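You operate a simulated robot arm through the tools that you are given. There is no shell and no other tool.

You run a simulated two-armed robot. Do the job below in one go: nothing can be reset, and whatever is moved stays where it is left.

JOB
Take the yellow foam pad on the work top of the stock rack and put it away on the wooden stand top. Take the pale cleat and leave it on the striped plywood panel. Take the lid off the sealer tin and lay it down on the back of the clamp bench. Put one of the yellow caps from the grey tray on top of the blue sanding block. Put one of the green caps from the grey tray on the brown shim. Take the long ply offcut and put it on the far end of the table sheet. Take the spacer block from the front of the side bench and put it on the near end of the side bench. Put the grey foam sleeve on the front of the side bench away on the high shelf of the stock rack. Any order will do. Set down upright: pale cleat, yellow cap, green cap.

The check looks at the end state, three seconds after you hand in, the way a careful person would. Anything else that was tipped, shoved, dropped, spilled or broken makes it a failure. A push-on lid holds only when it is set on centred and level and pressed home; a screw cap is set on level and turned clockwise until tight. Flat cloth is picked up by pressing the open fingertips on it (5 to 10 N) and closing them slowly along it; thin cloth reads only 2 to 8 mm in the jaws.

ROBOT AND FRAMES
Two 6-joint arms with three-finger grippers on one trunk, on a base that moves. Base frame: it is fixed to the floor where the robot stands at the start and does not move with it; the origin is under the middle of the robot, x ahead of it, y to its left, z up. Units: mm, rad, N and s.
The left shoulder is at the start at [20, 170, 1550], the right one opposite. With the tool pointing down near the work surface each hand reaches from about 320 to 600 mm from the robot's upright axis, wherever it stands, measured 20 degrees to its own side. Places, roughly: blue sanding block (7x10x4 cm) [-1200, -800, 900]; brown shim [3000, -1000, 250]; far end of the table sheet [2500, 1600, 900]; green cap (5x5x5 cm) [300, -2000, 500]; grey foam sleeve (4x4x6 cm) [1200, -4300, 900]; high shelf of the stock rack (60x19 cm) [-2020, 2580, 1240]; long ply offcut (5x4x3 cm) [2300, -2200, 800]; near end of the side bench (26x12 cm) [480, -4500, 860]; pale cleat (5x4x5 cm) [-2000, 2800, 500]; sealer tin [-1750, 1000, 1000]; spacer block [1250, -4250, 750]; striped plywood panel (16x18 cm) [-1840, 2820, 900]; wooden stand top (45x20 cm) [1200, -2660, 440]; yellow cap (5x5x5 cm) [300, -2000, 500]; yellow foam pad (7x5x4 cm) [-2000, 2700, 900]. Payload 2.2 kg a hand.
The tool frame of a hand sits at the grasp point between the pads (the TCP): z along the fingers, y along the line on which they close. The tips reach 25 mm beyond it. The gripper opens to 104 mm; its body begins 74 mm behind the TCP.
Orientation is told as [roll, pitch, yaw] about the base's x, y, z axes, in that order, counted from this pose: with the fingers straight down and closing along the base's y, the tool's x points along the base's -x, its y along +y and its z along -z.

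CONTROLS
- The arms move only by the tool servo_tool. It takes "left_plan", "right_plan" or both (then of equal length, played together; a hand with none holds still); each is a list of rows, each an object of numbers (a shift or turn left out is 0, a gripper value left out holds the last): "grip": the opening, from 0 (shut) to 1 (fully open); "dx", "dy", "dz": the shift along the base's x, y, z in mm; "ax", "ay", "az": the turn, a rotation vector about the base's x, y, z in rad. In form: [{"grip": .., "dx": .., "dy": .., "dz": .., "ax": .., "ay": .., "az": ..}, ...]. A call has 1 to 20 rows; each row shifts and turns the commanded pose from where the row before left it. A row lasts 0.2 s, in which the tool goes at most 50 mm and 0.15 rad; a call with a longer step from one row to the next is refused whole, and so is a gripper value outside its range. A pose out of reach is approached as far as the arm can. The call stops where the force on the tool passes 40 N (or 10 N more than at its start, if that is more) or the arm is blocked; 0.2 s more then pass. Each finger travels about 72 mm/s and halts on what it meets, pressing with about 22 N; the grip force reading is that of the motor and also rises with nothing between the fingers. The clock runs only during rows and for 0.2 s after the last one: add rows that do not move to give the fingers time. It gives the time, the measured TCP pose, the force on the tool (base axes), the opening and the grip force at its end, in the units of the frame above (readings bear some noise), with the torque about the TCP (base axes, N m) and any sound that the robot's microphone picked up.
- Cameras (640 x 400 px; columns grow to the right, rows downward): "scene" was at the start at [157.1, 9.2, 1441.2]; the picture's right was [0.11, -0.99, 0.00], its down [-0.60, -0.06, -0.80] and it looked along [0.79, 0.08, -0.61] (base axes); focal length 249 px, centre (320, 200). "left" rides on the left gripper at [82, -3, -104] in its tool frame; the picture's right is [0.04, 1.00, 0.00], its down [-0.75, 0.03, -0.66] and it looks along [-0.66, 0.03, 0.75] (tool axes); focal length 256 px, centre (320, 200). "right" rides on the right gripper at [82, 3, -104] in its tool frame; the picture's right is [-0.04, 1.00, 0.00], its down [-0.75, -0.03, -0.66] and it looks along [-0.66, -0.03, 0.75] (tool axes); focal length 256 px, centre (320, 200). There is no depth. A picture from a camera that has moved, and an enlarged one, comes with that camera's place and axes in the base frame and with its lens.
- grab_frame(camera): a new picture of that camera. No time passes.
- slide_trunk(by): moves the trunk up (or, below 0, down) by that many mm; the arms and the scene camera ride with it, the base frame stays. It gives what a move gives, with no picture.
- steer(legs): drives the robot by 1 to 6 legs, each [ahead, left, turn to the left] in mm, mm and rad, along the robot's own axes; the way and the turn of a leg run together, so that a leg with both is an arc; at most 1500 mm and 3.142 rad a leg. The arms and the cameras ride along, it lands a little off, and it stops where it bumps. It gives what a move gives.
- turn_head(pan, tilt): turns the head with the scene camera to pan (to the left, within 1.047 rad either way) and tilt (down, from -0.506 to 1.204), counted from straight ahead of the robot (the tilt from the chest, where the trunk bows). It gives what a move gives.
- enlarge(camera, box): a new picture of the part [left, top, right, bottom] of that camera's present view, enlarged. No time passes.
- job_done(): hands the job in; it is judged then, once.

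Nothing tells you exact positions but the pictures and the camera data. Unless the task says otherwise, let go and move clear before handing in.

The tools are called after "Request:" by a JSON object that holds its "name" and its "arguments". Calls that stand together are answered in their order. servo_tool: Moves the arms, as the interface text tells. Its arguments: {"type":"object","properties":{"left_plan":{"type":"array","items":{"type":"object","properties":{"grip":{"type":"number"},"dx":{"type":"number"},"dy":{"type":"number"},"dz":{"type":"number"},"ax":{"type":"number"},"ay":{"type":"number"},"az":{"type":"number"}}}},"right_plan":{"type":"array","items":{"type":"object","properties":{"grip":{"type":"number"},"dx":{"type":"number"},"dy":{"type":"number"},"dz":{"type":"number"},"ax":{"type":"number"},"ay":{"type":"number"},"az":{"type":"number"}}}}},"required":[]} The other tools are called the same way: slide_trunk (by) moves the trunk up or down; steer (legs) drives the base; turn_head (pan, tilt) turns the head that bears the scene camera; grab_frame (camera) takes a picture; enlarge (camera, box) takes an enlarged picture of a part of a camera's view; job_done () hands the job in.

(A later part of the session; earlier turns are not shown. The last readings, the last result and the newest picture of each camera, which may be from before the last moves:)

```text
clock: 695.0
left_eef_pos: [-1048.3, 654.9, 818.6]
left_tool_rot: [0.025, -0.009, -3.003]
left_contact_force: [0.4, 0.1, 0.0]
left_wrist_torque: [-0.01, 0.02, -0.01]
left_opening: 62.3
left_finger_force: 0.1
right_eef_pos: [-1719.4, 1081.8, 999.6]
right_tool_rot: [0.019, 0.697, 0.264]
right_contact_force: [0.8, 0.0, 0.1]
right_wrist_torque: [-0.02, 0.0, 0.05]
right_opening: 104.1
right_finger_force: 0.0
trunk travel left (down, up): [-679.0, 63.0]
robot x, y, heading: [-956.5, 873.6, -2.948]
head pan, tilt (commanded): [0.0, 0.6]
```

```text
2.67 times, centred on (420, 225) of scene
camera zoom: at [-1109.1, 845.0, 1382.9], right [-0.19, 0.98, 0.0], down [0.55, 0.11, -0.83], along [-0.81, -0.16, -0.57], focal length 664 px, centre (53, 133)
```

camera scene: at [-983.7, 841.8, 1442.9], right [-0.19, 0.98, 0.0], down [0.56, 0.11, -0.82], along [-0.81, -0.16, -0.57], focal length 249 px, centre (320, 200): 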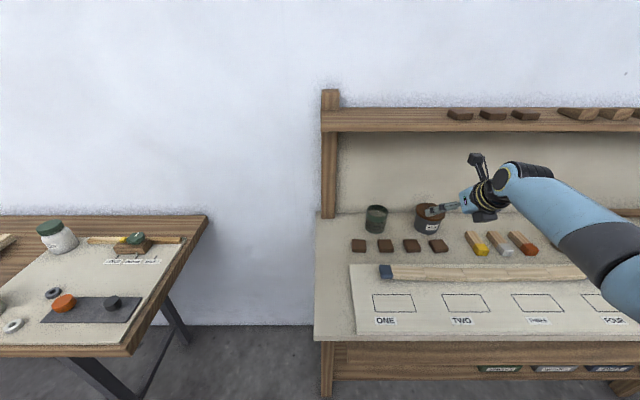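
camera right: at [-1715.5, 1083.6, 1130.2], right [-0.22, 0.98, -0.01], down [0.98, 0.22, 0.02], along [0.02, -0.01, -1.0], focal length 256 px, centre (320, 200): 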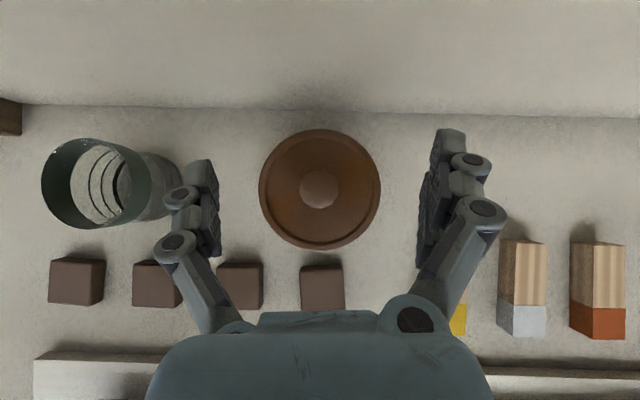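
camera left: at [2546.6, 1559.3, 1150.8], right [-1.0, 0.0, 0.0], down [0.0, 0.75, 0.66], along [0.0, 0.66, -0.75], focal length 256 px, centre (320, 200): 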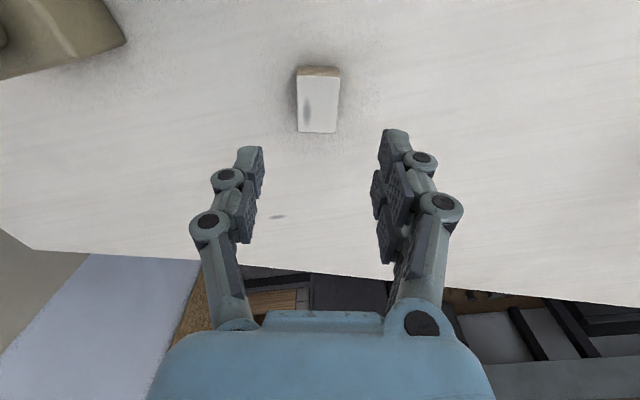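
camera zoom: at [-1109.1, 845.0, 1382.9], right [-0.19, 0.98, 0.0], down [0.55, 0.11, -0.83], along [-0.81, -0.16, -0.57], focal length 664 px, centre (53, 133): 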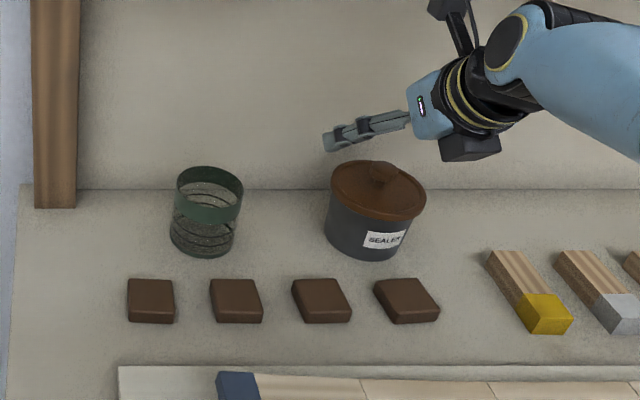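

Request:
{"name": "servo_tool", "arguments": {"right_plan": [{"dx": 0.4, "dy": -2}, {}]}}

Request:
{"name": "slide_trunk", "arguments": {"by": -40}}

Request:
{"name": "grab_frame", "arguments": {"camera": "right"}}

Request:
{"name": "enlarge", "arguments": {"camera": "scene", "box": [350, 140, 510, 270]}}

```text
clock: 695.6
left_eef_pos: [-1049.5, 654.4, 818.4]
left_tool_rot: [0.025, -0.009, -3.003]
left_contact_force: [1.0, -0.4, 0.1]
left_wrist_torque: [-0.01, -0.01, -0.01]
left_opening: 62.5
left_finger_force: 0.0
right_eef_pos: [-1718.6, 1079.0, 998.7]
right_tool_rot: [0.02, 0.697, 0.264]
right_contact_force: [0.3, 0.8, 0.0]
right_wrist_torque: [-0.03, 0.0, -0.03]
right_opening: 104.2
right_finger_force: 0.2
trunk travel left (down, up): [-679.0, 63.0]
robot x, y, heading: [-956.7, 877.0, -2.949]
head pan, tilt (commanded): [0.0, 0.6]
```

```text
clock: 696.4
left_eef_pos: [-1049.4, 654.5, 779.1]
left_tool_rot: [0.025, -0.008, -3.003]
left_contact_force: [0.2, -0.1, 0.0]
left_wrist_torque: [-0.03, 0.0, 0.01]
left_opening: 62.4
left_finger_force: 0.1
right_eef_pos: [-1718.1, 1078.6, 959.0]
right_tool_rot: [0.019, 0.695, 0.264]
right_contact_force: [0.9, 0.3, -0.1]
right_wrist_torque: [-0.04, -0.05, 0.0]
right_opening: 103.8
right_finger_force: 0.1
trunk travel left (down, up): [-639.0, 103.0]
robot x, y, heading: [-952.8, 876.3, -2.947]
head pan, tilt (commanded): [0.0, 0.6]
```

```text
taken
camera right: at [-1715.0, 1081.4, 1090.1], right [-0.22, 0.98, -0.01], down [0.98, 0.22, 0.02], along [0.02, -0.01, -1.0], focal length 256 px, centre (320, 200)
```

right: 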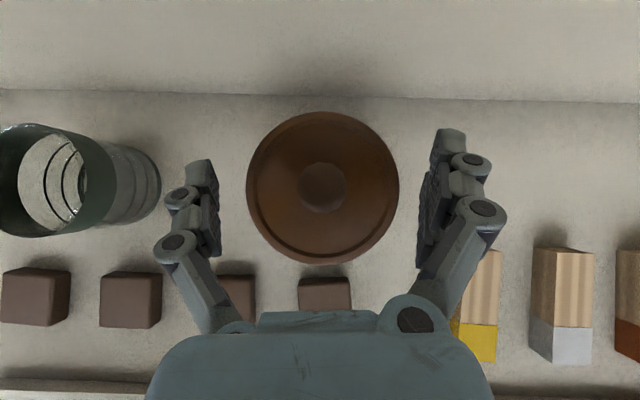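

```text
3.08 times, centred on (430, 205) of scene
camera zoom: at [-1109.2, 845.0, 1342.8], right [-0.19, 0.98, 0.0], down [0.55, 0.11, -0.82], along [-0.81, -0.16, -0.57], focal length 766 px, centre (-18, 185)
```

zoom: 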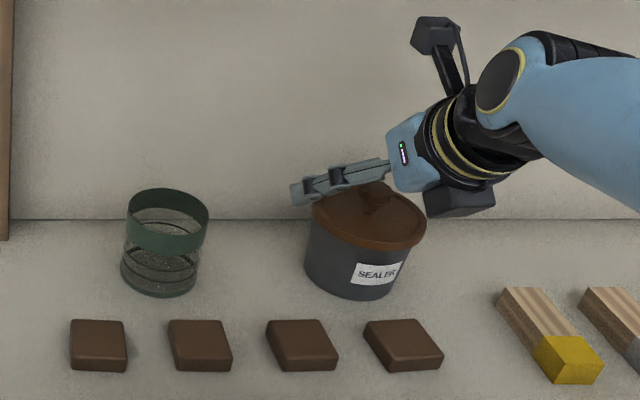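

Request:
{"name": "slide_trunk", "arguments": {"by": -27}}

Request:
{"name": "grab_frame", "arguments": {"camera": "right"}}

Request:
{"name": "enlarge", "arguments": {"camera": "scene", "box": [350, 140, 510, 270]}}

```text
clock: 697.1
left_eef_pos: [-1049.2, 654.8, 751.8]
left_tool_rot: [0.025, -0.01, -3.004]
left_contact_force: [0.2, 0.3, 0.6]
left_wrist_torque: [-0.02, 0.01, 0.03]
left_opening: 62.4
left_finger_force: 0.0
right_eef_pos: [-1719.5, 1079.5, 931.7]
right_tool_rot: [0.019, 0.697, 0.263]
right_contact_force: [-0.3, 0.6, 0.6]
right_wrist_torque: [0.03, -0.02, 0.03]
right_opening: 103.7
right_finger_force: 0.1
trunk travel left (down, up): [-612.0, 130.0]
robot x, y, heading: [-951.0, 879.0, -2.95]
head pan, tilt (commanded): [0.0, 0.6]
```

```text
taken
camera right: at [-1715.0, 1081.6, 1063.0], right [-0.22, 0.98, -0.01], down [0.98, 0.22, 0.02], along [0.02, -0.01, -1.0], focal length 256 px, centre (320, 200)
```

right: 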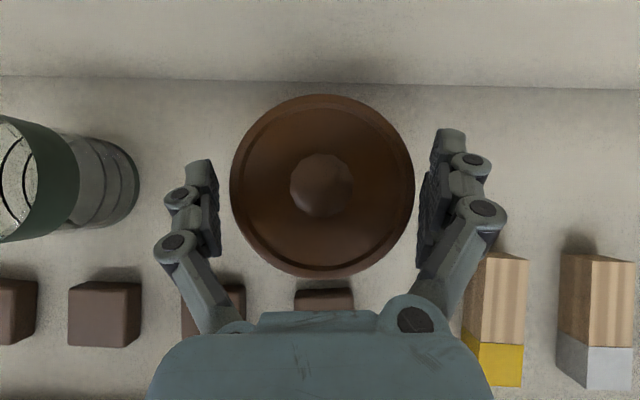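

```text
3.08 times, centred on (430, 205) of scene
camera zoom: at [-1109.3, 844.9, 1315.7], right [-0.19, 0.98, 0.0], down [0.55, 0.11, -0.83], along [-0.81, -0.16, -0.57], focal length 766 px, centre (-18, 185)
```

zoom: 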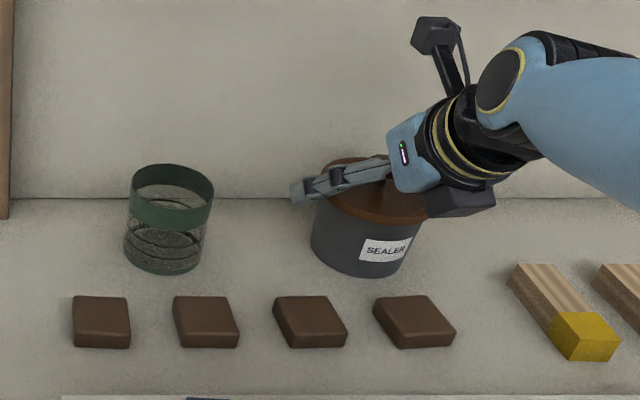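

The fingers now straddle the lid's rim. I close gently.

Request:
{"name": "servo_tool", "arguments": {"right_plan": [{"grip": 0.93}, {"grip": 0.88}, {"grip": 0.8}, {"grip": 0.6}, {"grip": 0.6}]}}

Request:
{"name": "grab_frame", "arguments": {"camera": "right"}}

Request:
{"name": "enlarge", "arguments": {"camera": "scene", "box": [350, 140, 510, 270]}}

```text
clock: 698.3
left_eef_pos: [-1049.4, 654.4, 752.4]
left_tool_rot: [0.024, -0.009, -3.005]
left_contact_force: [-0.7, 0.1, 0.3]
left_wrist_torque: [0.04, -0.02, -0.01]
left_opening: 62.7
left_finger_force: 0.0
right_eef_pos: [-1718.9, 1079.8, 931.0]
right_tool_rot: [0.02, 0.696, 0.263]
right_contact_force: [-0.7, 2.2, 1.9]
right_wrist_torque: [0.07, 0.03, 0.01]
right_opening: 93.4
right_finger_force: 21.3
trunk travel left (down, up): [-612.0, 130.0]
robot x, y, heading: [-956.9, 876.7, -2.952]
head pan, tilt (commanded): [0.0, 0.6]
```

```text
taken
camera right: at [-1715.1, 1082.0, 1063.1], right [-0.22, 0.98, -0.01], down [0.98, 0.22, 0.02], along [0.02, -0.01, -1.0], focal length 256 px, centre (320, 200)
```

right: 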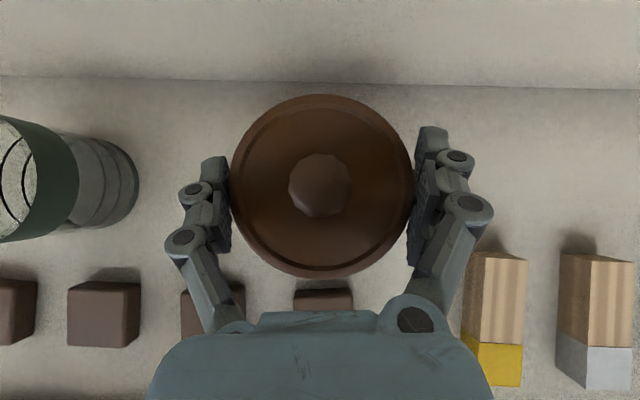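

```text
3.08 times, centred on (430, 205) of scene
camera zoom: at [-1109.4, 845.2, 1315.7], right [-0.19, 0.98, 0.0], down [0.55, 0.11, -0.82], along [-0.81, -0.16, -0.57], focal length 766 px, centre (-18, 185)
```

zoom: 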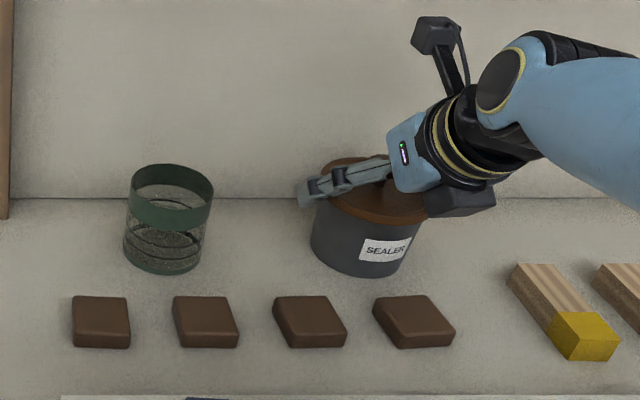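

The rim is gripped at 93 mm. I lift slowly and watch whether only the lid comes up.

Request:
{"name": "slide_trunk", "arguments": {"by": 8}}

Request:
{"name": "enlarge", "arguments": {"camera": "scene", "box": [350, 140, 510, 270]}}

Request:
{"name": "slide_trunk", "arguments": {"by": 10}}

Request:
{"name": "enlarge", "arguments": {"camera": "scene", "box": [350, 140, 510, 270]}}

```text
clock: 698.9
left_eef_pos: [-1048.9, 653.5, 760.3]
left_tool_rot: [0.026, -0.009, -3.003]
left_contact_force: [0.5, 0.0, 1.1]
left_wrist_torque: [-0.01, 0.0, 0.0]
left_opening: 62.5
left_finger_force: 0.0
right_eef_pos: [-1718.7, 1078.2, 939.1]
right_tool_rot: [0.017, 0.695, 0.264]
right_contact_force: [1.5, 0.4, -0.5]
right_wrist_torque: [-0.01, -0.02, 0.01]
right_opening: 93.5
right_finger_force: 22.0
trunk travel left (down, up): [-620.0, 122.0]
robot x, y, heading: [-954.3, 873.9, -2.945]
head pan, tilt (commanded): [0.0, 0.6]
heard: snap
```

```text
3.08 times, centred on (430, 205) of scene
camera zoom: at [-1109.6, 845.0, 1323.7], right [-0.19, 0.98, 0.0], down [0.55, 0.11, -0.82], along [-0.81, -0.16, -0.57], focal length 766 px, centre (-18, 185)
```

zoom: 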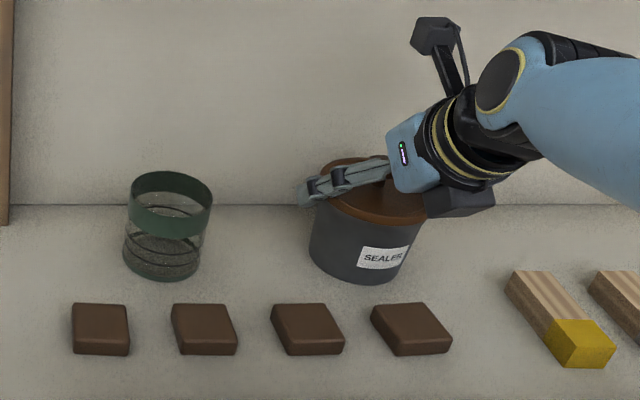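

```text
clock: 699.5
left_eef_pos: [-1048.6, 654.1, 769.5]
left_tool_rot: [0.026, -0.008, -3.003]
left_contact_force: [-0.6, 0.4, 0.0]
left_wrist_torque: [-0.02, 0.0, 0.01]
left_opening: 62.3
left_finger_force: 0.0
right_eef_pos: [-1719.6, 1078.7, 949.0]
right_tool_rot: [0.019, 0.696, 0.263]
right_contact_force: [0.5, -0.7, 0.2]
right_wrist_torque: [-0.02, 0.01, 0.0]
right_opening: 93.4
right_finger_force: 22.4
trunk travel left (down, up): [-630.0, 112.0]
robot x, y, heading: [-954.7, 870.6, -2.95]
head pan, tilt (commanded): [0.0, 0.6]
```

```text
3.08 times, centred on (430, 205) of scene
camera zoom: at [-1109.6, 845.0, 1333.7], right [-0.19, 0.98, 0.0], down [0.55, 0.11, -0.82], along [-0.81, -0.16, -0.57], focal length 766 px, centre (-18, 185)
```

zoom: 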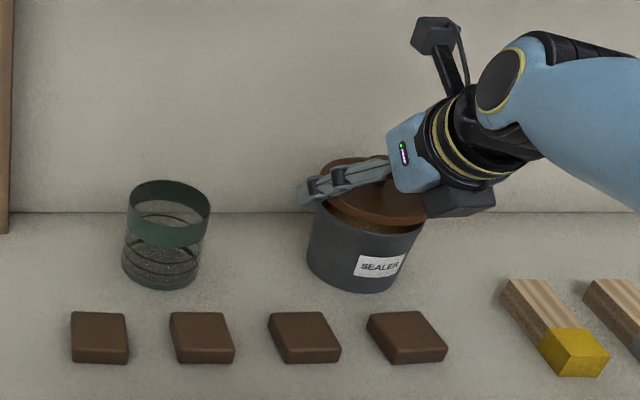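

A snap: the lid is off and the tin has stayed put. I raise it and move right over the free back strip.

Request:
{"name": "slide_trunk", "arguments": {"by": 50}}

Request:
{"name": "steer", "arguments": {"legs": [[10, -175, 0]]}}

Request:
{"name": "grab_frame", "arguments": {"camera": "right"}}

Request:
{"name": "enlarge", "arguments": {"camera": "scene", "box": [280, 120, 540, 290]}}

```text
clock: 700.4
left_eef_pos: [-1049.8, 654.8, 820.2]
left_tool_rot: [0.024, -0.008, -3.004]
left_contact_force: [-0.2, -0.9, -0.6]
left_wrist_torque: [0.03, 0.0, 0.01]
left_opening: 62.5
left_finger_force: 0.0
right_eef_pos: [-1719.6, 1079.0, 999.0]
right_tool_rot: [0.02, 0.695, 0.263]
right_contact_force: [0.3, 0.2, 0.0]
right_wrist_torque: [0.01, -0.01, -0.01]
right_opening: 93.4
right_finger_force: 22.2
trunk travel left (down, up): [-680.0, 62.0]
robot x, y, heading: [-952.0, 874.3, -2.947]
head pan, tilt (commanded): [0.0, 0.6]
```

```text
clock: 701.9
left_eef_pos: [-1091.2, 823.3, 820.6]
left_tool_rot: [0.027, -0.009, -3.004]
left_contact_force: [-0.4, 0.3, -0.3]
left_wrist_torque: [-0.03, -0.03, 0.0]
left_opening: 62.6
left_finger_force: 0.0
right_eef_pos: [-1762.6, 1245.4, 998.9]
right_tool_rot: [0.017, 0.695, 0.265]
right_contact_force: [0.6, 0.6, -1.4]
right_wrist_torque: [-0.03, -0.02, 0.04]
right_opening: 93.4
right_finger_force: 22.0
trunk travel left (down, up): [-680.0, 62.0]
robot x, y, heading: [-997.9, 1043.3, -2.943]
head pan, tilt (commanded): [0.0, 0.6]
```

```text
taken
camera right: at [-1758.8, 1248.5, 1130.5], right [-0.22, 0.98, -0.01], down [0.98, 0.22, 0.02], along [0.02, -0.01, -1.0], focal length 256 px, centre (320, 200)
```

right: 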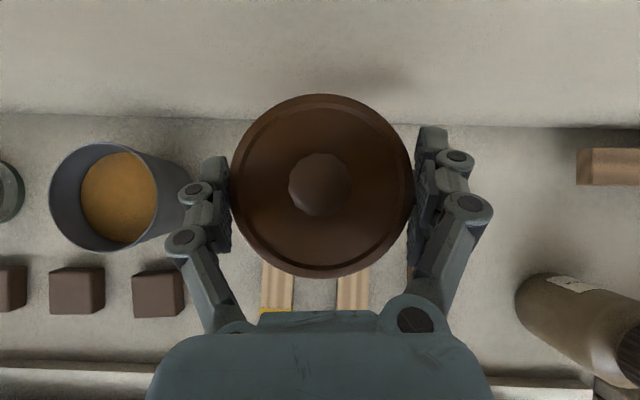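

```text
2.35 times, centred on (410, 205) of scene
camera zoom: at [-1152.5, 1013.5, 1383.8], right [-0.19, 0.98, 0.0], down [0.55, 0.11, -0.82], along [-0.81, -0.16, -0.57], focal length 586 px, centre (108, 188)
```

zoom: 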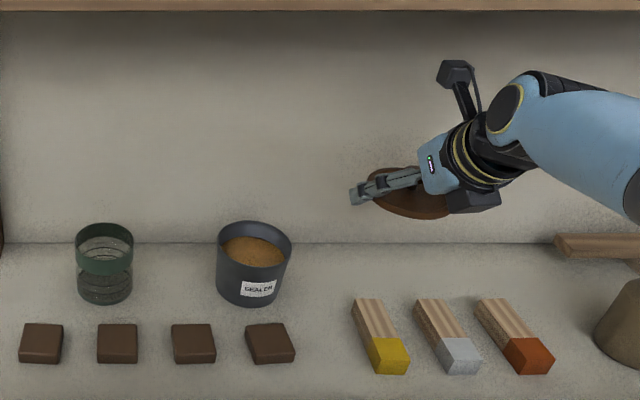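

The lid hangs over the free strip behind the wood pieces, with room on all sides. I lower it in stages.

Request:
{"name": "slide_trunk", "arguments": {"by": -80}}

Request:
{"name": "grab_frame", "arguments": {"camera": "right"}}

Request:
{"name": "enlarge", "arguments": {"camera": "scene", "box": [360, 130, 540, 270]}}

```text
clock: 703.0
left_eef_pos: [-1091.2, 821.4, 740.5]
left_tool_rot: [0.024, -0.006, -3.003]
left_contact_force: [0.3, -0.4, 1.0]
left_wrist_torque: [-0.01, 0.0, 0.02]
left_opening: 62.5
left_finger_force: 0.1
right_eef_pos: [-1762.3, 1245.7, 920.0]
right_tool_rot: [0.019, 0.695, 0.265]
right_contact_force: [-0.3, 0.1, 0.1]
right_wrist_torque: [0.0, 0.01, 0.02]
right_opening: 93.4
right_finger_force: 21.6
trunk travel left (down, up): [-600.0, 142.0]
robot x, y, heading: [-997.7, 1041.1, -2.939]
head pan, tilt (commanded): [0.0, 0.6]
```

```text
taken
camera right: at [-1758.5, 1247.5, 1051.2], right [-0.22, 0.98, -0.01], down [0.98, 0.22, 0.02], along [0.02, -0.01, -1.0], focal length 256 px, centre (320, 200)
```

right: 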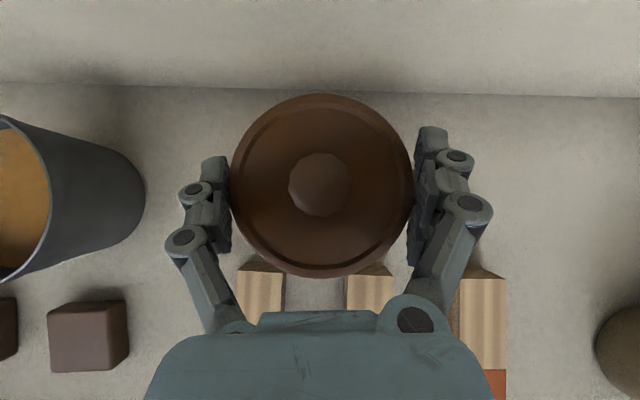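

```text
2.86 times, centred on (450, 200) of scene
camera zoom: at [-1152.3, 1012.2, 1303.7], right [-0.19, 0.98, 0.0], down [0.55, 0.11, -0.82], along [-0.81, -0.16, -0.57], focal length 711 px, centre (-51, 200)
```

zoom: 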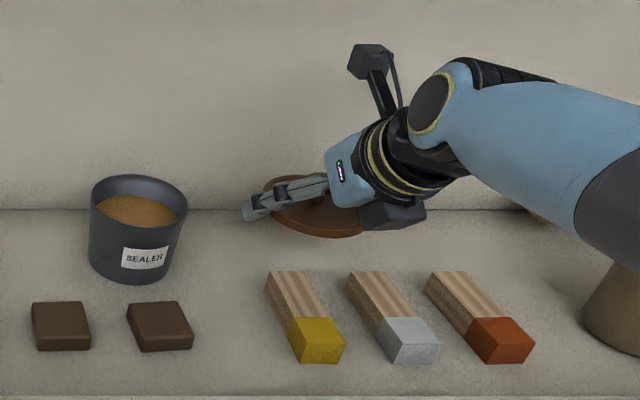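

Request:
{"name": "slide_trunk", "arguments": {"by": -16}}

Request:
{"name": "slide_trunk", "arguments": {"by": -5}}

Request:
{"name": "slide_trunk", "arguments": {"by": -4}}

Request:
{"name": "enlarge", "arguments": {"camera": "scene", "box": [360, 130, 540, 270]}}

```text
clock: 703.7
left_eef_pos: [-1092.5, 821.8, 724.1]
left_tool_rot: [0.024, -0.008, -3.001]
left_contact_force: [-1.4, -0.4, -0.8]
left_wrist_torque: [0.01, 0.05, 0.04]
left_opening: 62.4
left_finger_force: 0.1
right_eef_pos: [-1762.8, 1244.0, 903.2]
right_tool_rot: [0.02, 0.697, 0.265]
right_contact_force: [0.6, 0.3, 0.0]
right_wrist_torque: [-0.01, 0.02, 0.02]
right_opening: 93.3
right_finger_force: 21.6
trunk travel left (down, up): [-584.0, 158.0]
robot x, y, heading: [-996.5, 1043.3, -2.946]
head pan, tilt (commanded): [0.0, 0.6]
```

```text
clock: 704.2
left_eef_pos: [-1091.1, 821.7, 720.2]
left_tool_rot: [0.024, -0.009, -3.001]
left_contact_force: [0.4, -0.6, -0.5]
left_wrist_torque: [0.0, 0.0, -0.02]
left_opening: 62.3
left_finger_force: 0.0
right_eef_pos: [-1762.3, 1244.7, 898.4]
right_tool_rot: [0.019, 0.697, 0.265]
right_contact_force: [0.5, 0.3, -1.1]
right_wrist_torque: [0.02, -0.02, -0.03]
right_opening: 93.2
right_finger_force: 22.6
trunk travel left (down, up): [-579.0, 163.0]
robot x, y, heading: [-998.4, 1045.0, -2.943]
head pan, tilt (commanded): [0.0, 0.6]
```

```text
clock: 704.7
left_eef_pos: [-1092.0, 822.3, 715.8]
left_tool_rot: [0.025, -0.009, -3.0]
left_contact_force: [0.4, 0.7, 0.2]
left_wrist_torque: [0.0, -0.02, -0.03]
left_opening: 62.4
left_finger_force: 0.0
right_eef_pos: [-1761.8, 1245.9, 895.0]
right_tool_rot: [0.019, 0.696, 0.265]
right_contact_force: [0.0, -0.8, -0.2]
right_wrist_torque: [0.01, 0.0, 0.03]
right_opening: 93.2
right_finger_force: 22.3
trunk travel left (down, up): [-575.0, 167.0]
robot x, y, heading: [-995.2, 1041.0, -2.945]
head pan, tilt (commanded): [0.0, 0.6]
```

```text
2.86 times, centred on (450, 200) of scene
camera zoom: at [-1152.6, 1012.3, 1278.4], right [-0.19, 0.98, 0.0], down [0.55, 0.11, -0.82], along [-0.81, -0.16, -0.57], focal length 711 px, centre (-51, 200)
```

zoom: 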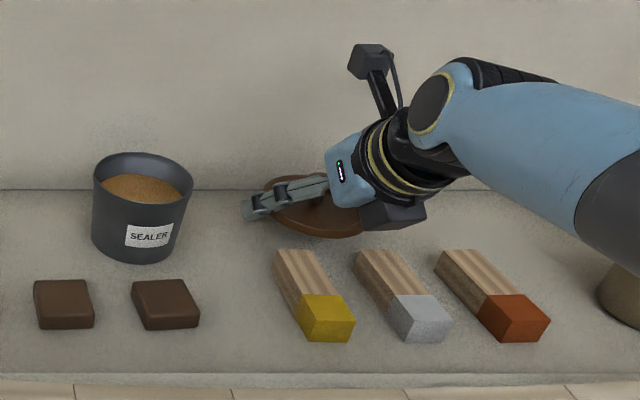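

Request:
{"name": "slide_trunk", "arguments": {"by": -4}}

Request:
{"name": "slide_trunk", "arguments": {"by": -3}}

Request:
{"name": "slide_trunk", "arguments": {"by": -3}}

Request:
{"name": "enlarge", "arguments": {"camera": "scene", "box": [400, 150, 500, 230]}}

```text
clock: 705.3
left_eef_pos: [-1091.1, 821.2, 711.6]
left_tool_rot: [0.026, -0.008, -3.0]
left_contact_force: [0.5, -0.8, 0.2]
left_wrist_torque: [0.01, 0.01, -0.03]
left_opening: 62.1
left_finger_force: 0.1
right_eef_pos: [-1762.5, 1245.2, 890.9]
right_tool_rot: [0.019, 0.698, 0.264]
right_contact_force: [1.6, -0.7, -0.1]
right_wrist_torque: [0.0, 0.0, 0.01]
right_opening: 93.2
right_finger_force: 22.5
trunk travel left (down, up): [-571.0, 171.0]
robot x, y, heading: [-995.2, 1045.0, -2.943]
head pan, tilt (commanded): [0.0, 0.6]
```

```text
clock: 705.8
left_eef_pos: [-1091.5, 821.4, 708.9]
left_tool_rot: [0.024, -0.008, -3.003]
left_contact_force: [0.4, -0.3, 0.2]
left_wrist_torque: [0.0, 0.03, 0.02]
left_opening: 62.4
left_finger_force: 0.0
right_eef_pos: [-1762.4, 1244.4, 889.5]
right_tool_rot: [0.017, 0.697, 0.267]
right_contact_force: [0.2, 0.6, 3.1]
right_wrist_torque: [0.2, 0.03, -0.03]
right_opening: 93.0
right_finger_force: 22.2
trunk travel left (down, up): [-568.0, 174.0]
robot x, y, heading: [-999.3, 1043.9, -2.946]
head pan, tilt (commanded): [0.0, 0.6]
```

```text
clock: 706.3
left_eef_pos: [-1090.0, 821.3, 704.7]
left_tool_rot: [0.025, -0.01, -3.001]
left_contact_force: [-0.2, 0.5, -0.5]
left_wrist_torque: [0.02, -0.03, 0.03]
left_opening: 62.2
left_finger_force: 0.0
right_eef_pos: [-1762.4, 1244.1, 889.1]
right_tool_rot: [0.023, 0.702, 0.266]
right_contact_force: [2.5, 0.3, 15.9]
right_wrist_torque: [0.83, 0.1, -0.25]
right_opening: 93.0
right_finger_force: 22.0
trunk travel left (down, up): [-565.0, 177.0]
robot x, y, heading: [-993.6, 1041.9, -2.949]
head pan, tilt (commanded): [0.0, 0.6]
```

```text
5.00 times, centred on (450, 190) of scene
camera zoom: at [-1150.7, 1011.8, 1268.7], right [-0.19, 0.98, 0.0], down [0.55, 0.11, -0.83], along [-0.81, -0.16, -0.56], focal length 1245 px, centre (-330, 250)
```

zoom: 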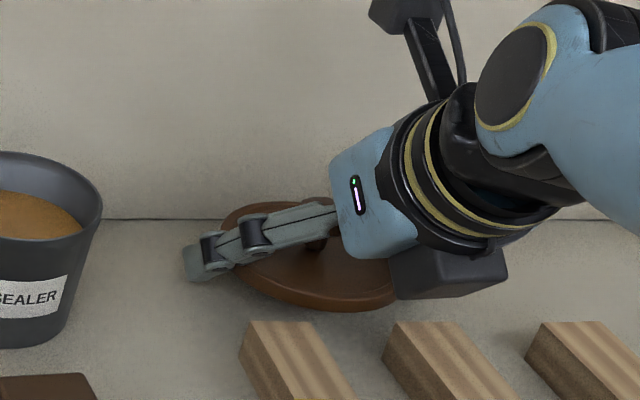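

The fingertips touch the bench, so the lid is only a few millimetres above it. I ease up a touch and open slowly to let it down.

Request:
{"name": "slide_trunk", "arguments": {"by": 2}}

Request:
{"name": "servo_tool", "arguments": {"right_plan": [{"grip": 0.9}, {"grip": 0.92}, {"grip": 0.95}, {"grip": 1.0}, {}]}}

Request:
{"name": "grab_frame", "arguments": {"camera": "right"}}

Request:
{"name": "enlarge", "arguments": {"camera": "scene", "box": [380, 140, 520, 240]}}

```text
clock: 706.8
left_eef_pos: [-1090.2, 821.7, 706.8]
left_tool_rot: [0.023, -0.01, -3.003]
left_contact_force: [0.1, -0.3, 0.1]
left_wrist_torque: [-0.03, 0.0, -0.06]
left_opening: 62.2
left_finger_force: 0.1
right_eef_pos: [-1762.6, 1246.2, 889.3]
right_tool_rot: [0.021, 0.7, 0.266]
right_contact_force: [-3.4, 1.6, 13.3]
right_wrist_torque: [0.74, 0.22, 0.21]
right_opening: 93.3
right_finger_force: 22.2
trunk travel left (down, up): [-567.0, 175.0]
robot x, y, heading: [-997.9, 1040.7, -2.949]
head pan, tilt (commanded): [0.0, 0.6]
```

```text
clock: 708.0
left_eef_pos: [-1091.8, 821.5, 706.1]
left_tool_rot: [0.024, -0.01, -3.001]
left_contact_force: [-0.2, -0.7, 0.2]
left_wrist_torque: [-0.01, -0.03, 0.03]
left_opening: 62.5
left_finger_force: 0.1
right_eef_pos: [-1761.3, 1245.8, 886.5]
right_tool_rot: [0.019, 0.695, 0.266]
right_contact_force: [-4.2, -2.6, 5.4]
right_wrist_torque: [0.26, 0.19, 0.3]
right_opening: 105.5
right_finger_force: 0.0
trunk travel left (down, up): [-567.0, 175.0]
robot x, y, heading: [-994.9, 1044.2, -2.95]
head pan, tilt (commanded): [0.0, 0.6]
```

```text
taken
camera right: at [-1758.2, 1247.3, 1017.5], right [-0.22, 0.98, -0.01], down [0.98, 0.22, 0.02], along [0.02, -0.01, -1.0], focal length 256 px, centre (320, 200)
```

right: 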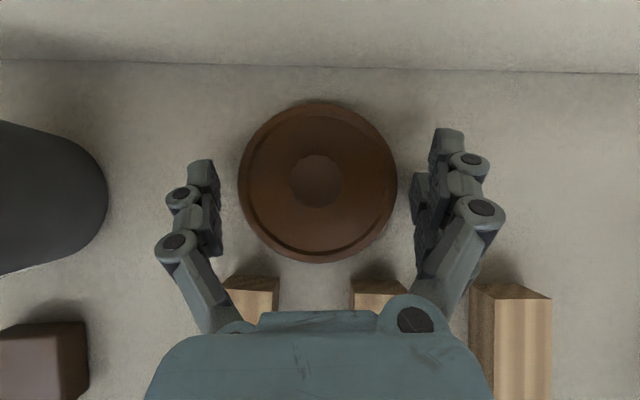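

```text
4.00 times, centred on (450, 190) of scene
camera zoom: at [-1152.5, 1011.7, 1270.4], right [-0.19, 0.98, 0.0], down [0.55, 0.11, -0.82], along [-0.81, -0.16, -0.57], focal length 996 px, centre (-200, 240)
```

zoom: 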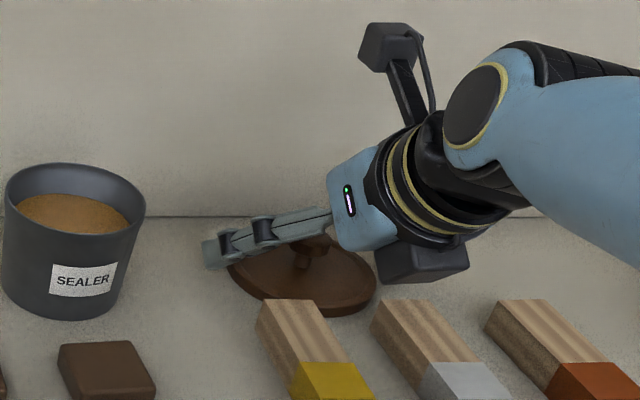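

The lid lies flat on the back of the bench. I raise the hand straight up, then back away.

Request:
{"name": "slide_trunk", "arguments": {"by": 20}}

Request:
{"name": "slide_trunk", "arguments": {"by": 110}}

Request:
{"name": "steer", "arguments": {"legs": [[-350, 0, 0]]}}

Request:
{"name": "grab_frame", "arguments": {"camera": "scene"}}

Request:
{"name": "enlarge", "arguments": {"camera": "scene", "box": [300, 100, 560, 230]}}

```text
clock: 708.7
left_eef_pos: [-1092.3, 822.0, 727.2]
left_tool_rot: [0.025, -0.008, -3.0]
left_contact_force: [0.4, 1.0, -0.1]
left_wrist_torque: [-0.01, 0.02, -0.03]
left_opening: 62.4
left_finger_force: 0.1
right_eef_pos: [-1761.0, 1245.9, 905.6]
right_tool_rot: [0.017, 0.695, 0.266]
right_contact_force: [0.3, 0.8, -0.4]
right_wrist_torque: [0.02, 0.03, 0.03]
right_opening: 104.2
right_finger_force: 0.0
trunk travel left (down, up): [-587.0, 155.0]
robot x, y, heading: [-999.1, 1044.4, -2.947]
head pan, tilt (commanded): [0.0, 0.6]
```

```text
clock: 710.1
left_eef_pos: [-1091.8, 821.9, 836.6]
left_tool_rot: [0.024, -0.01, -3.003]
left_contact_force: [-0.5, -0.4, 0.4]
left_wrist_torque: [-0.01, 0.0, -0.04]
left_opening: 62.2
left_finger_force: 0.0
right_eef_pos: [-1762.7, 1245.4, 1016.8]
right_tool_rot: [0.019, 0.697, 0.264]
right_contact_force: [-0.2, 0.5, -1.0]
right_wrist_torque: [-0.01, 0.0, 0.04]
right_opening: 103.9
right_finger_force: 0.0
trunk travel left (down, up): [-697.0, 45.0]
robot x, y, heading: [-997.9, 1043.0, -2.943]
head pan, tilt (commanded): [0.0, 0.6]
```

```text
clock: 712.4
left_eef_pos: [-754.1, 887.9, 837.9]
left_tool_rot: [0.025, -0.009, -3.004]
left_contact_force: [-0.3, -0.6, -0.1]
left_wrist_torque: [0.0, 0.01, 0.01]
left_opening: 62.4
left_finger_force: 0.2
right_eef_pos: [-1423.9, 1313.1, 1017.0]
right_tool_rot: [0.02, 0.696, 0.261]
right_contact_force: [0.3, -0.7, 0.5]
right_wrist_torque: [0.0, 0.03, 0.0]
right_opening: 104.1
right_finger_force: 0.0
trunk travel left (down, up): [-697.0, 45.0]
robot x, y, heading: [-659.0, 1108.7, -2.948]
head pan, tilt (commanded): [0.0, 0.6]
```

```text
taken
camera scene: at [-814.2, 1079.0, 1400.9], right [-0.19, 0.98, 0.0], down [0.55, 0.11, -0.83], along [-0.81, -0.16, -0.56], focal length 249 px, centre (320, 200)
```

scene: 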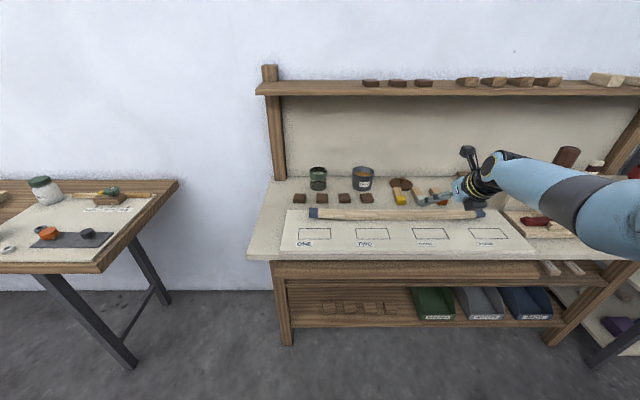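

```text
2.46 times, centred on (430, 165) of scene
camera zoom: at [-814.2, 1079.0, 1400.9], right [-0.19, 0.98, 0.0], down [0.55, 0.11, -0.83], along [-0.81, -0.16, -0.56], focal length 613 px, centre (49, 286)
```

zoom: 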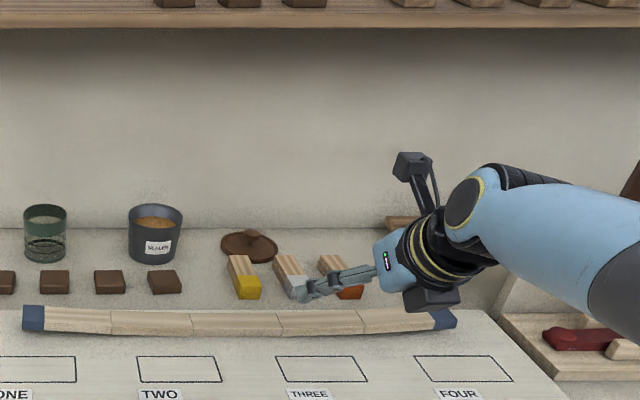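

All eight jobs are done, but I want the spacer more centrally in the near-end area (I set it about 8 cm further back than the given spot). I back off, turn and drive along the west side to the side bench again.

Request:
{"name": "steer", "arguments": {"legs": [[-300, 0, 0], [0, 0, 1.578], [1011, -209, 0], [1011, -209, 0]]}}

Request:
{"name": "turn_head", "arguments": {"pan": 0.0, "tilt": 0.7}}

Request:
{"name": "grab_frame", "arguments": {"camera": "scene"}}

```text
clock: 728.1
left_eef_pos: [-235.2, -1002.5, 837.5]
left_tool_rot: [0.024, -0.009, -1.467]
left_contact_force: [0.6, -0.4, 0.0]
left_wrist_torque: [-0.01, 0.01, -0.01]
left_opening: 62.6
left_finger_force: 0.0
right_eef_pos: [-681.8, -1659.3, 1015.6]
right_tool_rot: [0.019, 0.696, 1.8]
right_contact_force: [-0.1, 0.0, 0.2]
right_wrist_torque: [0.02, -0.01, -0.01]
right_opening: 104.2
right_finger_force: 0.0
trunk travel left (down, up): [-697.0, 45.0]
robot x, y, heading: [-454.8, -901.9, -1.413]
head pan, tilt (commanded): [0.0, 0.6]
```

```text
clock: 728.8
left_eef_pos: [-235.2, -1001.8, 837.9]
left_tool_rot: [0.026, -0.008, -1.467]
left_contact_force: [0.4, 0.0, 0.4]
left_wrist_torque: [0.02, 0.03, 0.01]
left_opening: 62.6
left_finger_force: 0.1
right_eef_pos: [-682.5, -1658.5, 1016.6]
right_tool_rot: [0.019, 0.699, 1.801]
right_contact_force: [-0.7, 0.0, 0.7]
right_wrist_torque: [-0.01, -0.03, 0.01]
right_opening: 104.0
right_finger_force: 0.0
trunk travel left (down, up): [-697.0, 45.0]
robot x, y, heading: [-453.0, -898.1, -1.415]
head pan, tilt (commanded): [0.0, 0.7]
```

```text
taken
camera scene: at [-428.4, -1054.1, 1392.2], right [-0.99, -0.16, 0.0], down [-0.1, 0.64, -0.77], along [0.12, -0.76, -0.64], focal length 249 px, centre (320, 200)
```

scene: 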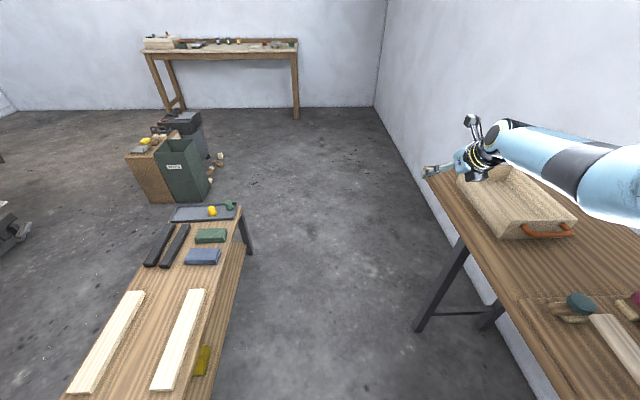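

Request:
{"name": "steer", "arguments": {"legs": [[0, 110, 0], [1022, -61, 0], [1164, 317, 0], [850, 336, 0.044]]}}

Request:
{"name": "turn_head", "arguments": {"pan": -0.2, "tilt": 0.7}}

Request:
{"name": "grab_frame", "arguments": {"camera": "scene"}}

Request:
{"name": "grab_frame", "arguments": {"camera": "right"}}

```text
clock: 745.0
left_eef_pos: [996.2, -3854.0, 837.7]
left_tool_rot: [0.026, -0.009, -1.424]
left_contact_force: [0.5, 0.1, -0.3]
left_wrist_torque: [0.0, -0.02, 0.0]
left_opening: 62.6
left_finger_force: 0.2
right_eef_pos: [577.0, -4528.9, 1015.0]
right_tool_rot: [0.019, 0.695, 1.844]
right_contact_force: [-0.5, -0.1, -0.4]
right_wrist_torque: [0.02, 0.0, -0.01]
right_opening: 103.7
right_finger_force: 0.1
trunk travel left (down, up): [-697.0, 45.0]
robot x, y, heading: [772.9, -3763.1, -1.371]
head pan, tilt (commanded): [0.0, 0.7]
```

```text
clock: 745.7
left_eef_pos: [995.3, -3854.8, 837.7]
left_tool_rot: [0.025, -0.01, -1.425]
left_contact_force: [0.0, -0.3, 0.1]
left_wrist_torque: [-0.02, -0.02, 0.02]
left_opening: 62.4
left_finger_force: 0.1
right_eef_pos: [576.1, -4528.1, 1015.7]
right_tool_rot: [0.02, 0.696, 1.843]
right_contact_force: [0.6, 0.0, 1.2]
right_wrist_torque: [0.01, -0.02, 0.05]
right_opening: 103.8
right_finger_force: 0.0
trunk travel left (down, up): [-697.0, 45.0]
robot x, y, heading: [766.6, -3761.1, -1.373]
head pan, tilt (commanded): [-0.201, 0.7]
```

```text
taken
camera scene: at [788.1, -3915.6, 1392.2], right [-1.0, 0.0, 0.0], down [0.0, 0.64, -0.76], along [0.0, -0.76, -0.64], focal length 249 px, centre (320, 200)
```

scene: 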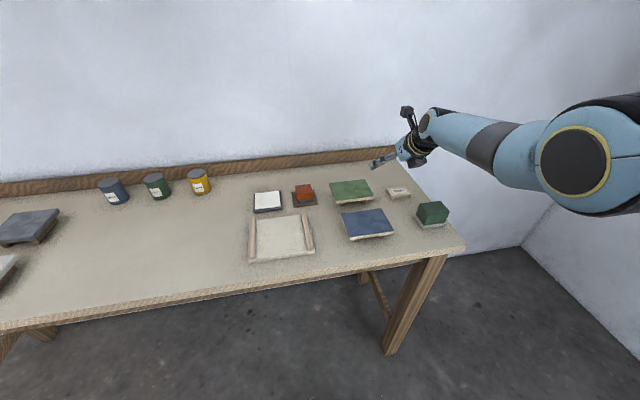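

```text
taken
camera right: at [574.4, -4524.7, 1148.0], right [-0.97, -0.23, -0.01], down [-0.23, 0.97, 0.02], along [0.01, 0.02, -1.0], focal length 256 px, centre (320, 200)
```

right: 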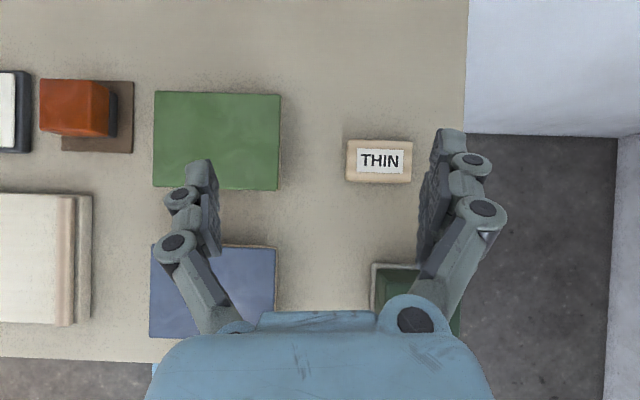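

From above I can see the whole near-end area. The spacer sits in its free lane; I'll shift it about 45 mm toward the given centre. I move over it and go down.

Request:
{"name": "steer", "arguments": {"legs": [[34, -60, 0]]}}

Request:
{"name": "slide_trunk", "arguments": {"by": -95}}

Request:
{"name": "grab_frame", "arguments": {"camera": "right"}}

```text
clock: 746.7
left_eef_pos: [942.3, -3901.5, 838.6]
left_tool_rot: [0.026, -0.009, -1.426]
left_contact_force: [0.1, 0.2, -0.4]
left_wrist_torque: [0.02, -0.02, 0.01]
left_opening: 62.6
left_finger_force: 0.0
right_eef_pos: [520.6, -4574.5, 1015.7]
right_tool_rot: [0.017, 0.697, 1.839]
right_contact_force: [-0.6, -1.2, 0.1]
right_wrist_torque: [-0.02, -0.04, 0.04]
right_opening: 103.8
right_finger_force: 0.1
trunk travel left (down, up): [-697.0, 45.0]
robot x, y, heading: [721.0, -3804.6, -1.372]
head pan, tilt (commanded): [-0.201, 0.7]
```

```text
clock: 748.0
left_eef_pos: [942.7, -3900.6, 742.4]
left_tool_rot: [0.024, -0.008, -1.426]
left_contact_force: [-0.6, 0.0, 0.0]
left_wrist_torque: [0.02, 0.0, 0.0]
left_opening: 62.3
left_finger_force: 0.0
right_eef_pos: [522.2, -4574.4, 921.6]
right_tool_rot: [0.019, 0.697, 1.841]
right_contact_force: [0.7, -0.6, -0.8]
right_wrist_torque: [0.0, 0.02, 0.01]
right_opening: 104.2
right_finger_force: 0.0
trunk travel left (down, up): [-602.0, 140.0]
robot x, y, heading: [724.3, -3807.3, -1.367]
head pan, tilt (commanded): [-0.201, 0.7]
```

```text
taken
camera right: at [520.4, -4569.8, 1053.3], right [-0.97, -0.23, -0.01], down [-0.23, 0.97, 0.02], along [0.01, 0.02, -1.0], focal length 256 px, centre (320, 200)
```

right: 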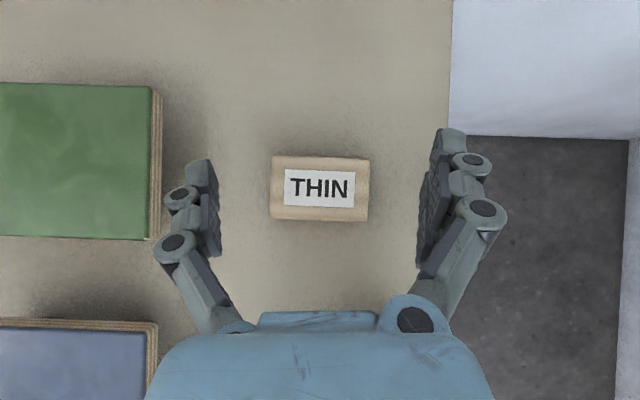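

Request:
{"name": "slide_trunk", "arguments": {"by": -37}}

Request:
{"name": "servo_tool", "arguments": {"right_plan": [{"grip": 0.85}, {"grip": 0.75}, {"grip": 0.6}, {"grip": 0.5}, {"grip": 0.5}]}}

Request:
{"name": "grab_frame", "arguments": {"camera": "right"}}

```text
clock: 748.8
left_eef_pos: [943.2, -3901.0, 704.7]
left_tool_rot: [0.026, -0.01, -1.427]
left_contact_force: [-0.4, 0.4, -0.3]
left_wrist_torque: [-0.02, 0.0, -0.04]
left_opening: 62.7
left_finger_force: 0.0
right_eef_pos: [522.8, -4574.4, 886.9]
right_tool_rot: [0.02, 0.699, 1.842]
right_contact_force: [-1.0, 0.6, 6.3]
right_wrist_torque: [-0.04, 0.41, -0.03]
right_opening: 104.1
right_finger_force: 0.1
trunk travel left (down, up): [-565.0, 177.0]
robot x, y, heading: [725.7, -3809.9, -1.37]
head pan, tilt (commanded): [-0.201, 0.7]
```

```text
clock: 750.1
left_eef_pos: [942.4, -3900.7, 705.6]
left_tool_rot: [0.024, -0.007, -1.43]
left_contact_force: [0.6, -0.3, -0.2]
left_wrist_torque: [0.02, -0.01, -0.01]
left_opening: 62.2
left_finger_force: 0.1
right_eef_pos: [514.9, -4578.4, 891.5]
right_tool_rot: [0.033, 0.711, 1.846]
right_contact_force: [-4.8, 3.4, 12.6]
right_wrist_torque: [0.09, 0.52, -0.14]
right_opening: 67.3
right_finger_force: 11.3
trunk travel left (down, up): [-565.0, 177.0]
robot x, y, heading: [720.7, -3805.9, -1.372]
head pan, tilt (commanded): [-0.201, 0.7]
stopped in row 5 (right hand): the force on the tool passed its limit at 41 N (the readings are from after the stop); the commanded pose is now the measured one
```

```text
taken
camera right: at [514.6, -4571.5, 1022.9], right [-0.98, -0.22, 0.0], down [-0.22, 0.98, 0.01], along [0.0, 0.01, -1.0], focal length 256 px, centre (320, 200)
```

right: 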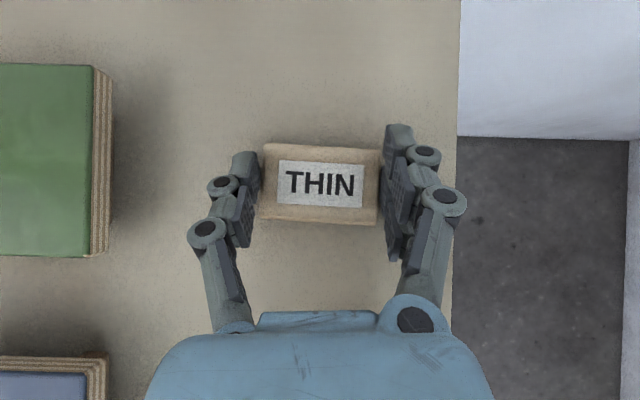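

The fingertips rubbed on the bench while closing. I rise a few millimetres and close again.

Request:
{"name": "slide_trunk", "arguments": {"by": 4}}

Request:
{"name": "servo_tool", "arguments": {"right_plan": [{"grip": 0.5}, {"grip": 0.45}, {"grip": 0.45}]}}

Request:
{"name": "slide_trunk", "arguments": {"by": 25}}

Request:
{"name": "grab_frame", "arguments": {"camera": "right"}}

Request:
{"name": "enlarge", "arguments": {"camera": "scene", "box": [310, 110, 480, 250]}}

```text
clock: 750.6
left_eef_pos: [942.6, -3901.7, 709.4]
left_tool_rot: [0.024, -0.008, -1.427]
left_contact_force: [-0.5, -0.3, -0.2]
left_wrist_torque: [-0.04, 0.0, 0.0]
left_opening: 62.7
left_finger_force: 0.0
right_eef_pos: [517.6, -4574.3, 891.8]
right_tool_rot: [0.03, 0.702, 1.844]
right_contact_force: [-0.4, -1.3, 3.4]
right_wrist_torque: [-0.15, 0.14, 0.08]
right_opening: 66.9
right_finger_force: 22.1
trunk travel left (down, up): [-569.0, 173.0]
robot x, y, heading: [720.2, -3811.8, -1.373]
head pan, tilt (commanded): [-0.201, 0.7]
```

```text
clock: 751.4
left_eef_pos: [943.3, -3901.6, 709.9]
left_tool_rot: [0.024, -0.008, -1.426]
left_contact_force: [-0.6, 0.6, -0.6]
left_wrist_torque: [-0.01, 0.03, -0.01]
left_opening: 62.3
left_finger_force: 0.1
right_eef_pos: [517.9, -4574.7, 892.9]
right_tool_rot: [0.032, 0.701, 1.844]
right_contact_force: [0.8, -0.1, 2.3]
right_wrist_torque: [-0.08, -0.04, 0.02]
right_opening: 66.7
right_finger_force: 22.0
trunk travel left (down, up): [-569.0, 173.0]
robot x, y, heading: [723.1, -3810.1, -1.373]
head pan, tilt (commanded): [-0.201, 0.7]
```

```text
clock: 752.1
left_eef_pos: [942.4, -3901.8, 733.7]
left_tool_rot: [0.023, -0.01, -1.428]
left_contact_force: [0.4, 0.4, 0.1]
left_wrist_torque: [-0.01, -0.03, 0.02]
left_opening: 62.3
left_finger_force: 0.0
right_eef_pos: [516.3, -4576.1, 916.4]
right_tool_rot: [0.027, 0.701, 1.842]
right_contact_force: [-0.3, -0.1, -0.4]
right_wrist_torque: [0.01, 0.0, 0.0]
right_opening: 66.8
right_finger_force: 22.2
trunk travel left (down, up): [-594.0, 148.0]
robot x, y, heading: [722.2, -3807.2, -1.376]
head pan, tilt (commanded): [-0.201, 0.7]
```

```text
taken
camera right: at [514.4, -4571.2, 1047.7], right [-0.98, -0.22, 0.0], down [-0.22, 0.98, 0.01], along [0.0, 0.01, -1.0], focal length 256 px, centre (320, 200)
```

right: 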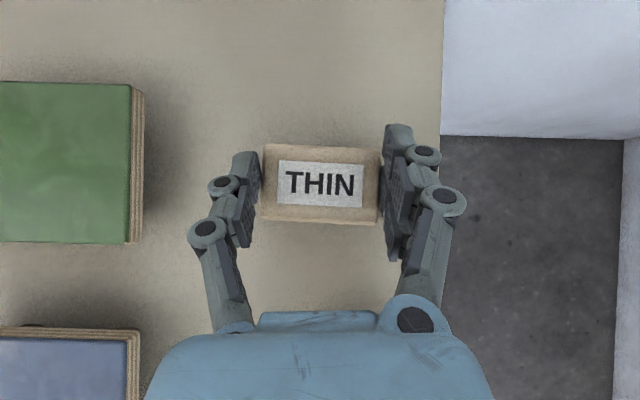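

```text
2.86 times, centred on (395, 180) of scene
camera zoom: at [734.5, -3962.0, 1288.9], right [-1.0, 0.0, 0.0], down [0.0, 0.64, -0.76], along [0.0, -0.76, -0.64], focal length 711 px, centre (106, 257)
```

zoom: 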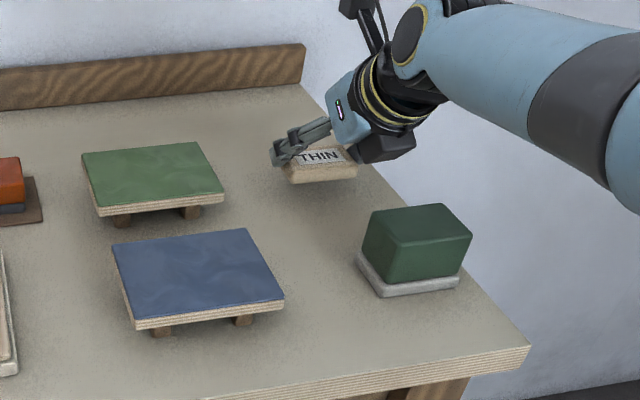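

Held. I shift it about 28 mm toward the front and 11 mm toward the end, keeping the hand clear of the green block, and set it down again.

Request:
{"name": "servo_tool", "arguments": {"right_plan": [{"dx": -4, "dy": 10}, {"dx": -4, "dy": 9}, {"dx": -3, "dy": 9}, {}]}}

Request:
{"name": "slide_trunk", "arguments": {"by": -16}}

Request:
{"name": "grab_frame", "arguments": {"camera": "right"}}

Request:
{"name": "enlarge", "arguments": {"camera": "scene", "box": [350, 130, 470, 240]}}

```text
clock: 753.1
left_eef_pos: [942.7, -3900.9, 734.9]
left_tool_rot: [0.023, -0.009, -1.426]
left_contact_force: [0.5, -0.5, 0.5]
left_wrist_torque: [-0.04, 0.01, 0.01]
left_opening: 62.5
left_finger_force: 0.0
right_eef_pos: [505.8, -4548.9, 916.1]
right_tool_rot: [0.03, 0.7, 1.843]
right_contact_force: [0.2, -0.9, -0.7]
right_wrist_torque: [-0.01, 0.03, 0.02]
right_opening: 66.7
right_finger_force: 22.0
trunk travel left (down, up): [-594.0, 148.0]
robot x, y, heading: [721.2, -3805.4, -1.367]
head pan, tilt (commanded): [-0.201, 0.7]
```

```text
clock: 753.8
left_eef_pos: [941.9, -3901.5, 717.9]
left_tool_rot: [0.025, -0.009, -1.428]
left_contact_force: [-0.5, -0.1, 0.2]
left_wrist_torque: [0.02, -0.01, 0.01]
left_opening: 62.3
left_finger_force: 0.1
right_eef_pos: [504.4, -4548.0, 901.6]
right_tool_rot: [0.031, 0.702, 1.842]
right_contact_force: [-0.3, 0.0, -0.4]
right_wrist_torque: [0.0, -0.02, 0.0]
right_opening: 66.9
right_finger_force: 21.7
trunk travel left (down, up): [-578.0, 164.0]
robot x, y, heading: [719.7, -3804.4, -1.373]
head pan, tilt (commanded): [-0.201, 0.7]
```

```text
taken
camera right: at [503.6, -4542.8, 1032.5], right [-0.98, -0.22, 0.0], down [-0.22, 0.98, 0.01], along [0.0, 0.01, -1.0], focal length 256 px, centre (320, 200)
```

right: 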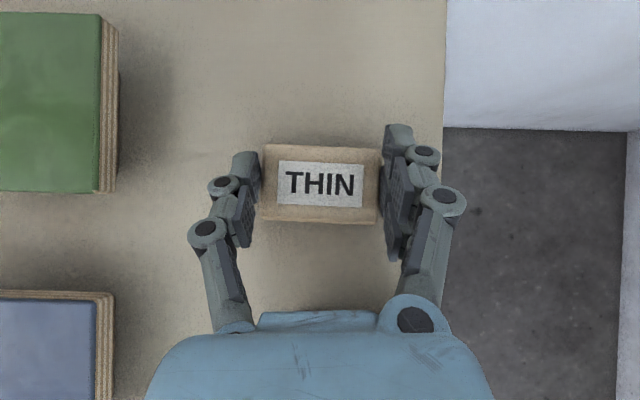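

```text
3.64 times, centred on (410, 185) of scene
camera zoom: at [734.6, -3961.5, 1272.8], right [-1.0, 0.0, 0.0], down [0.0, 0.64, -0.76], along [0.0, -0.76, -0.64], focal length 905 px, centre (-7, 254)
```

zoom: 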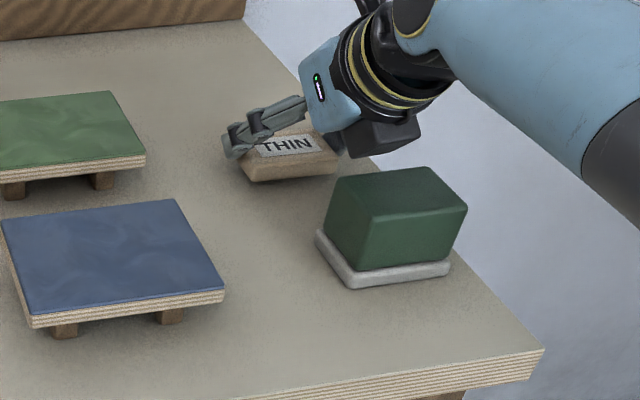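

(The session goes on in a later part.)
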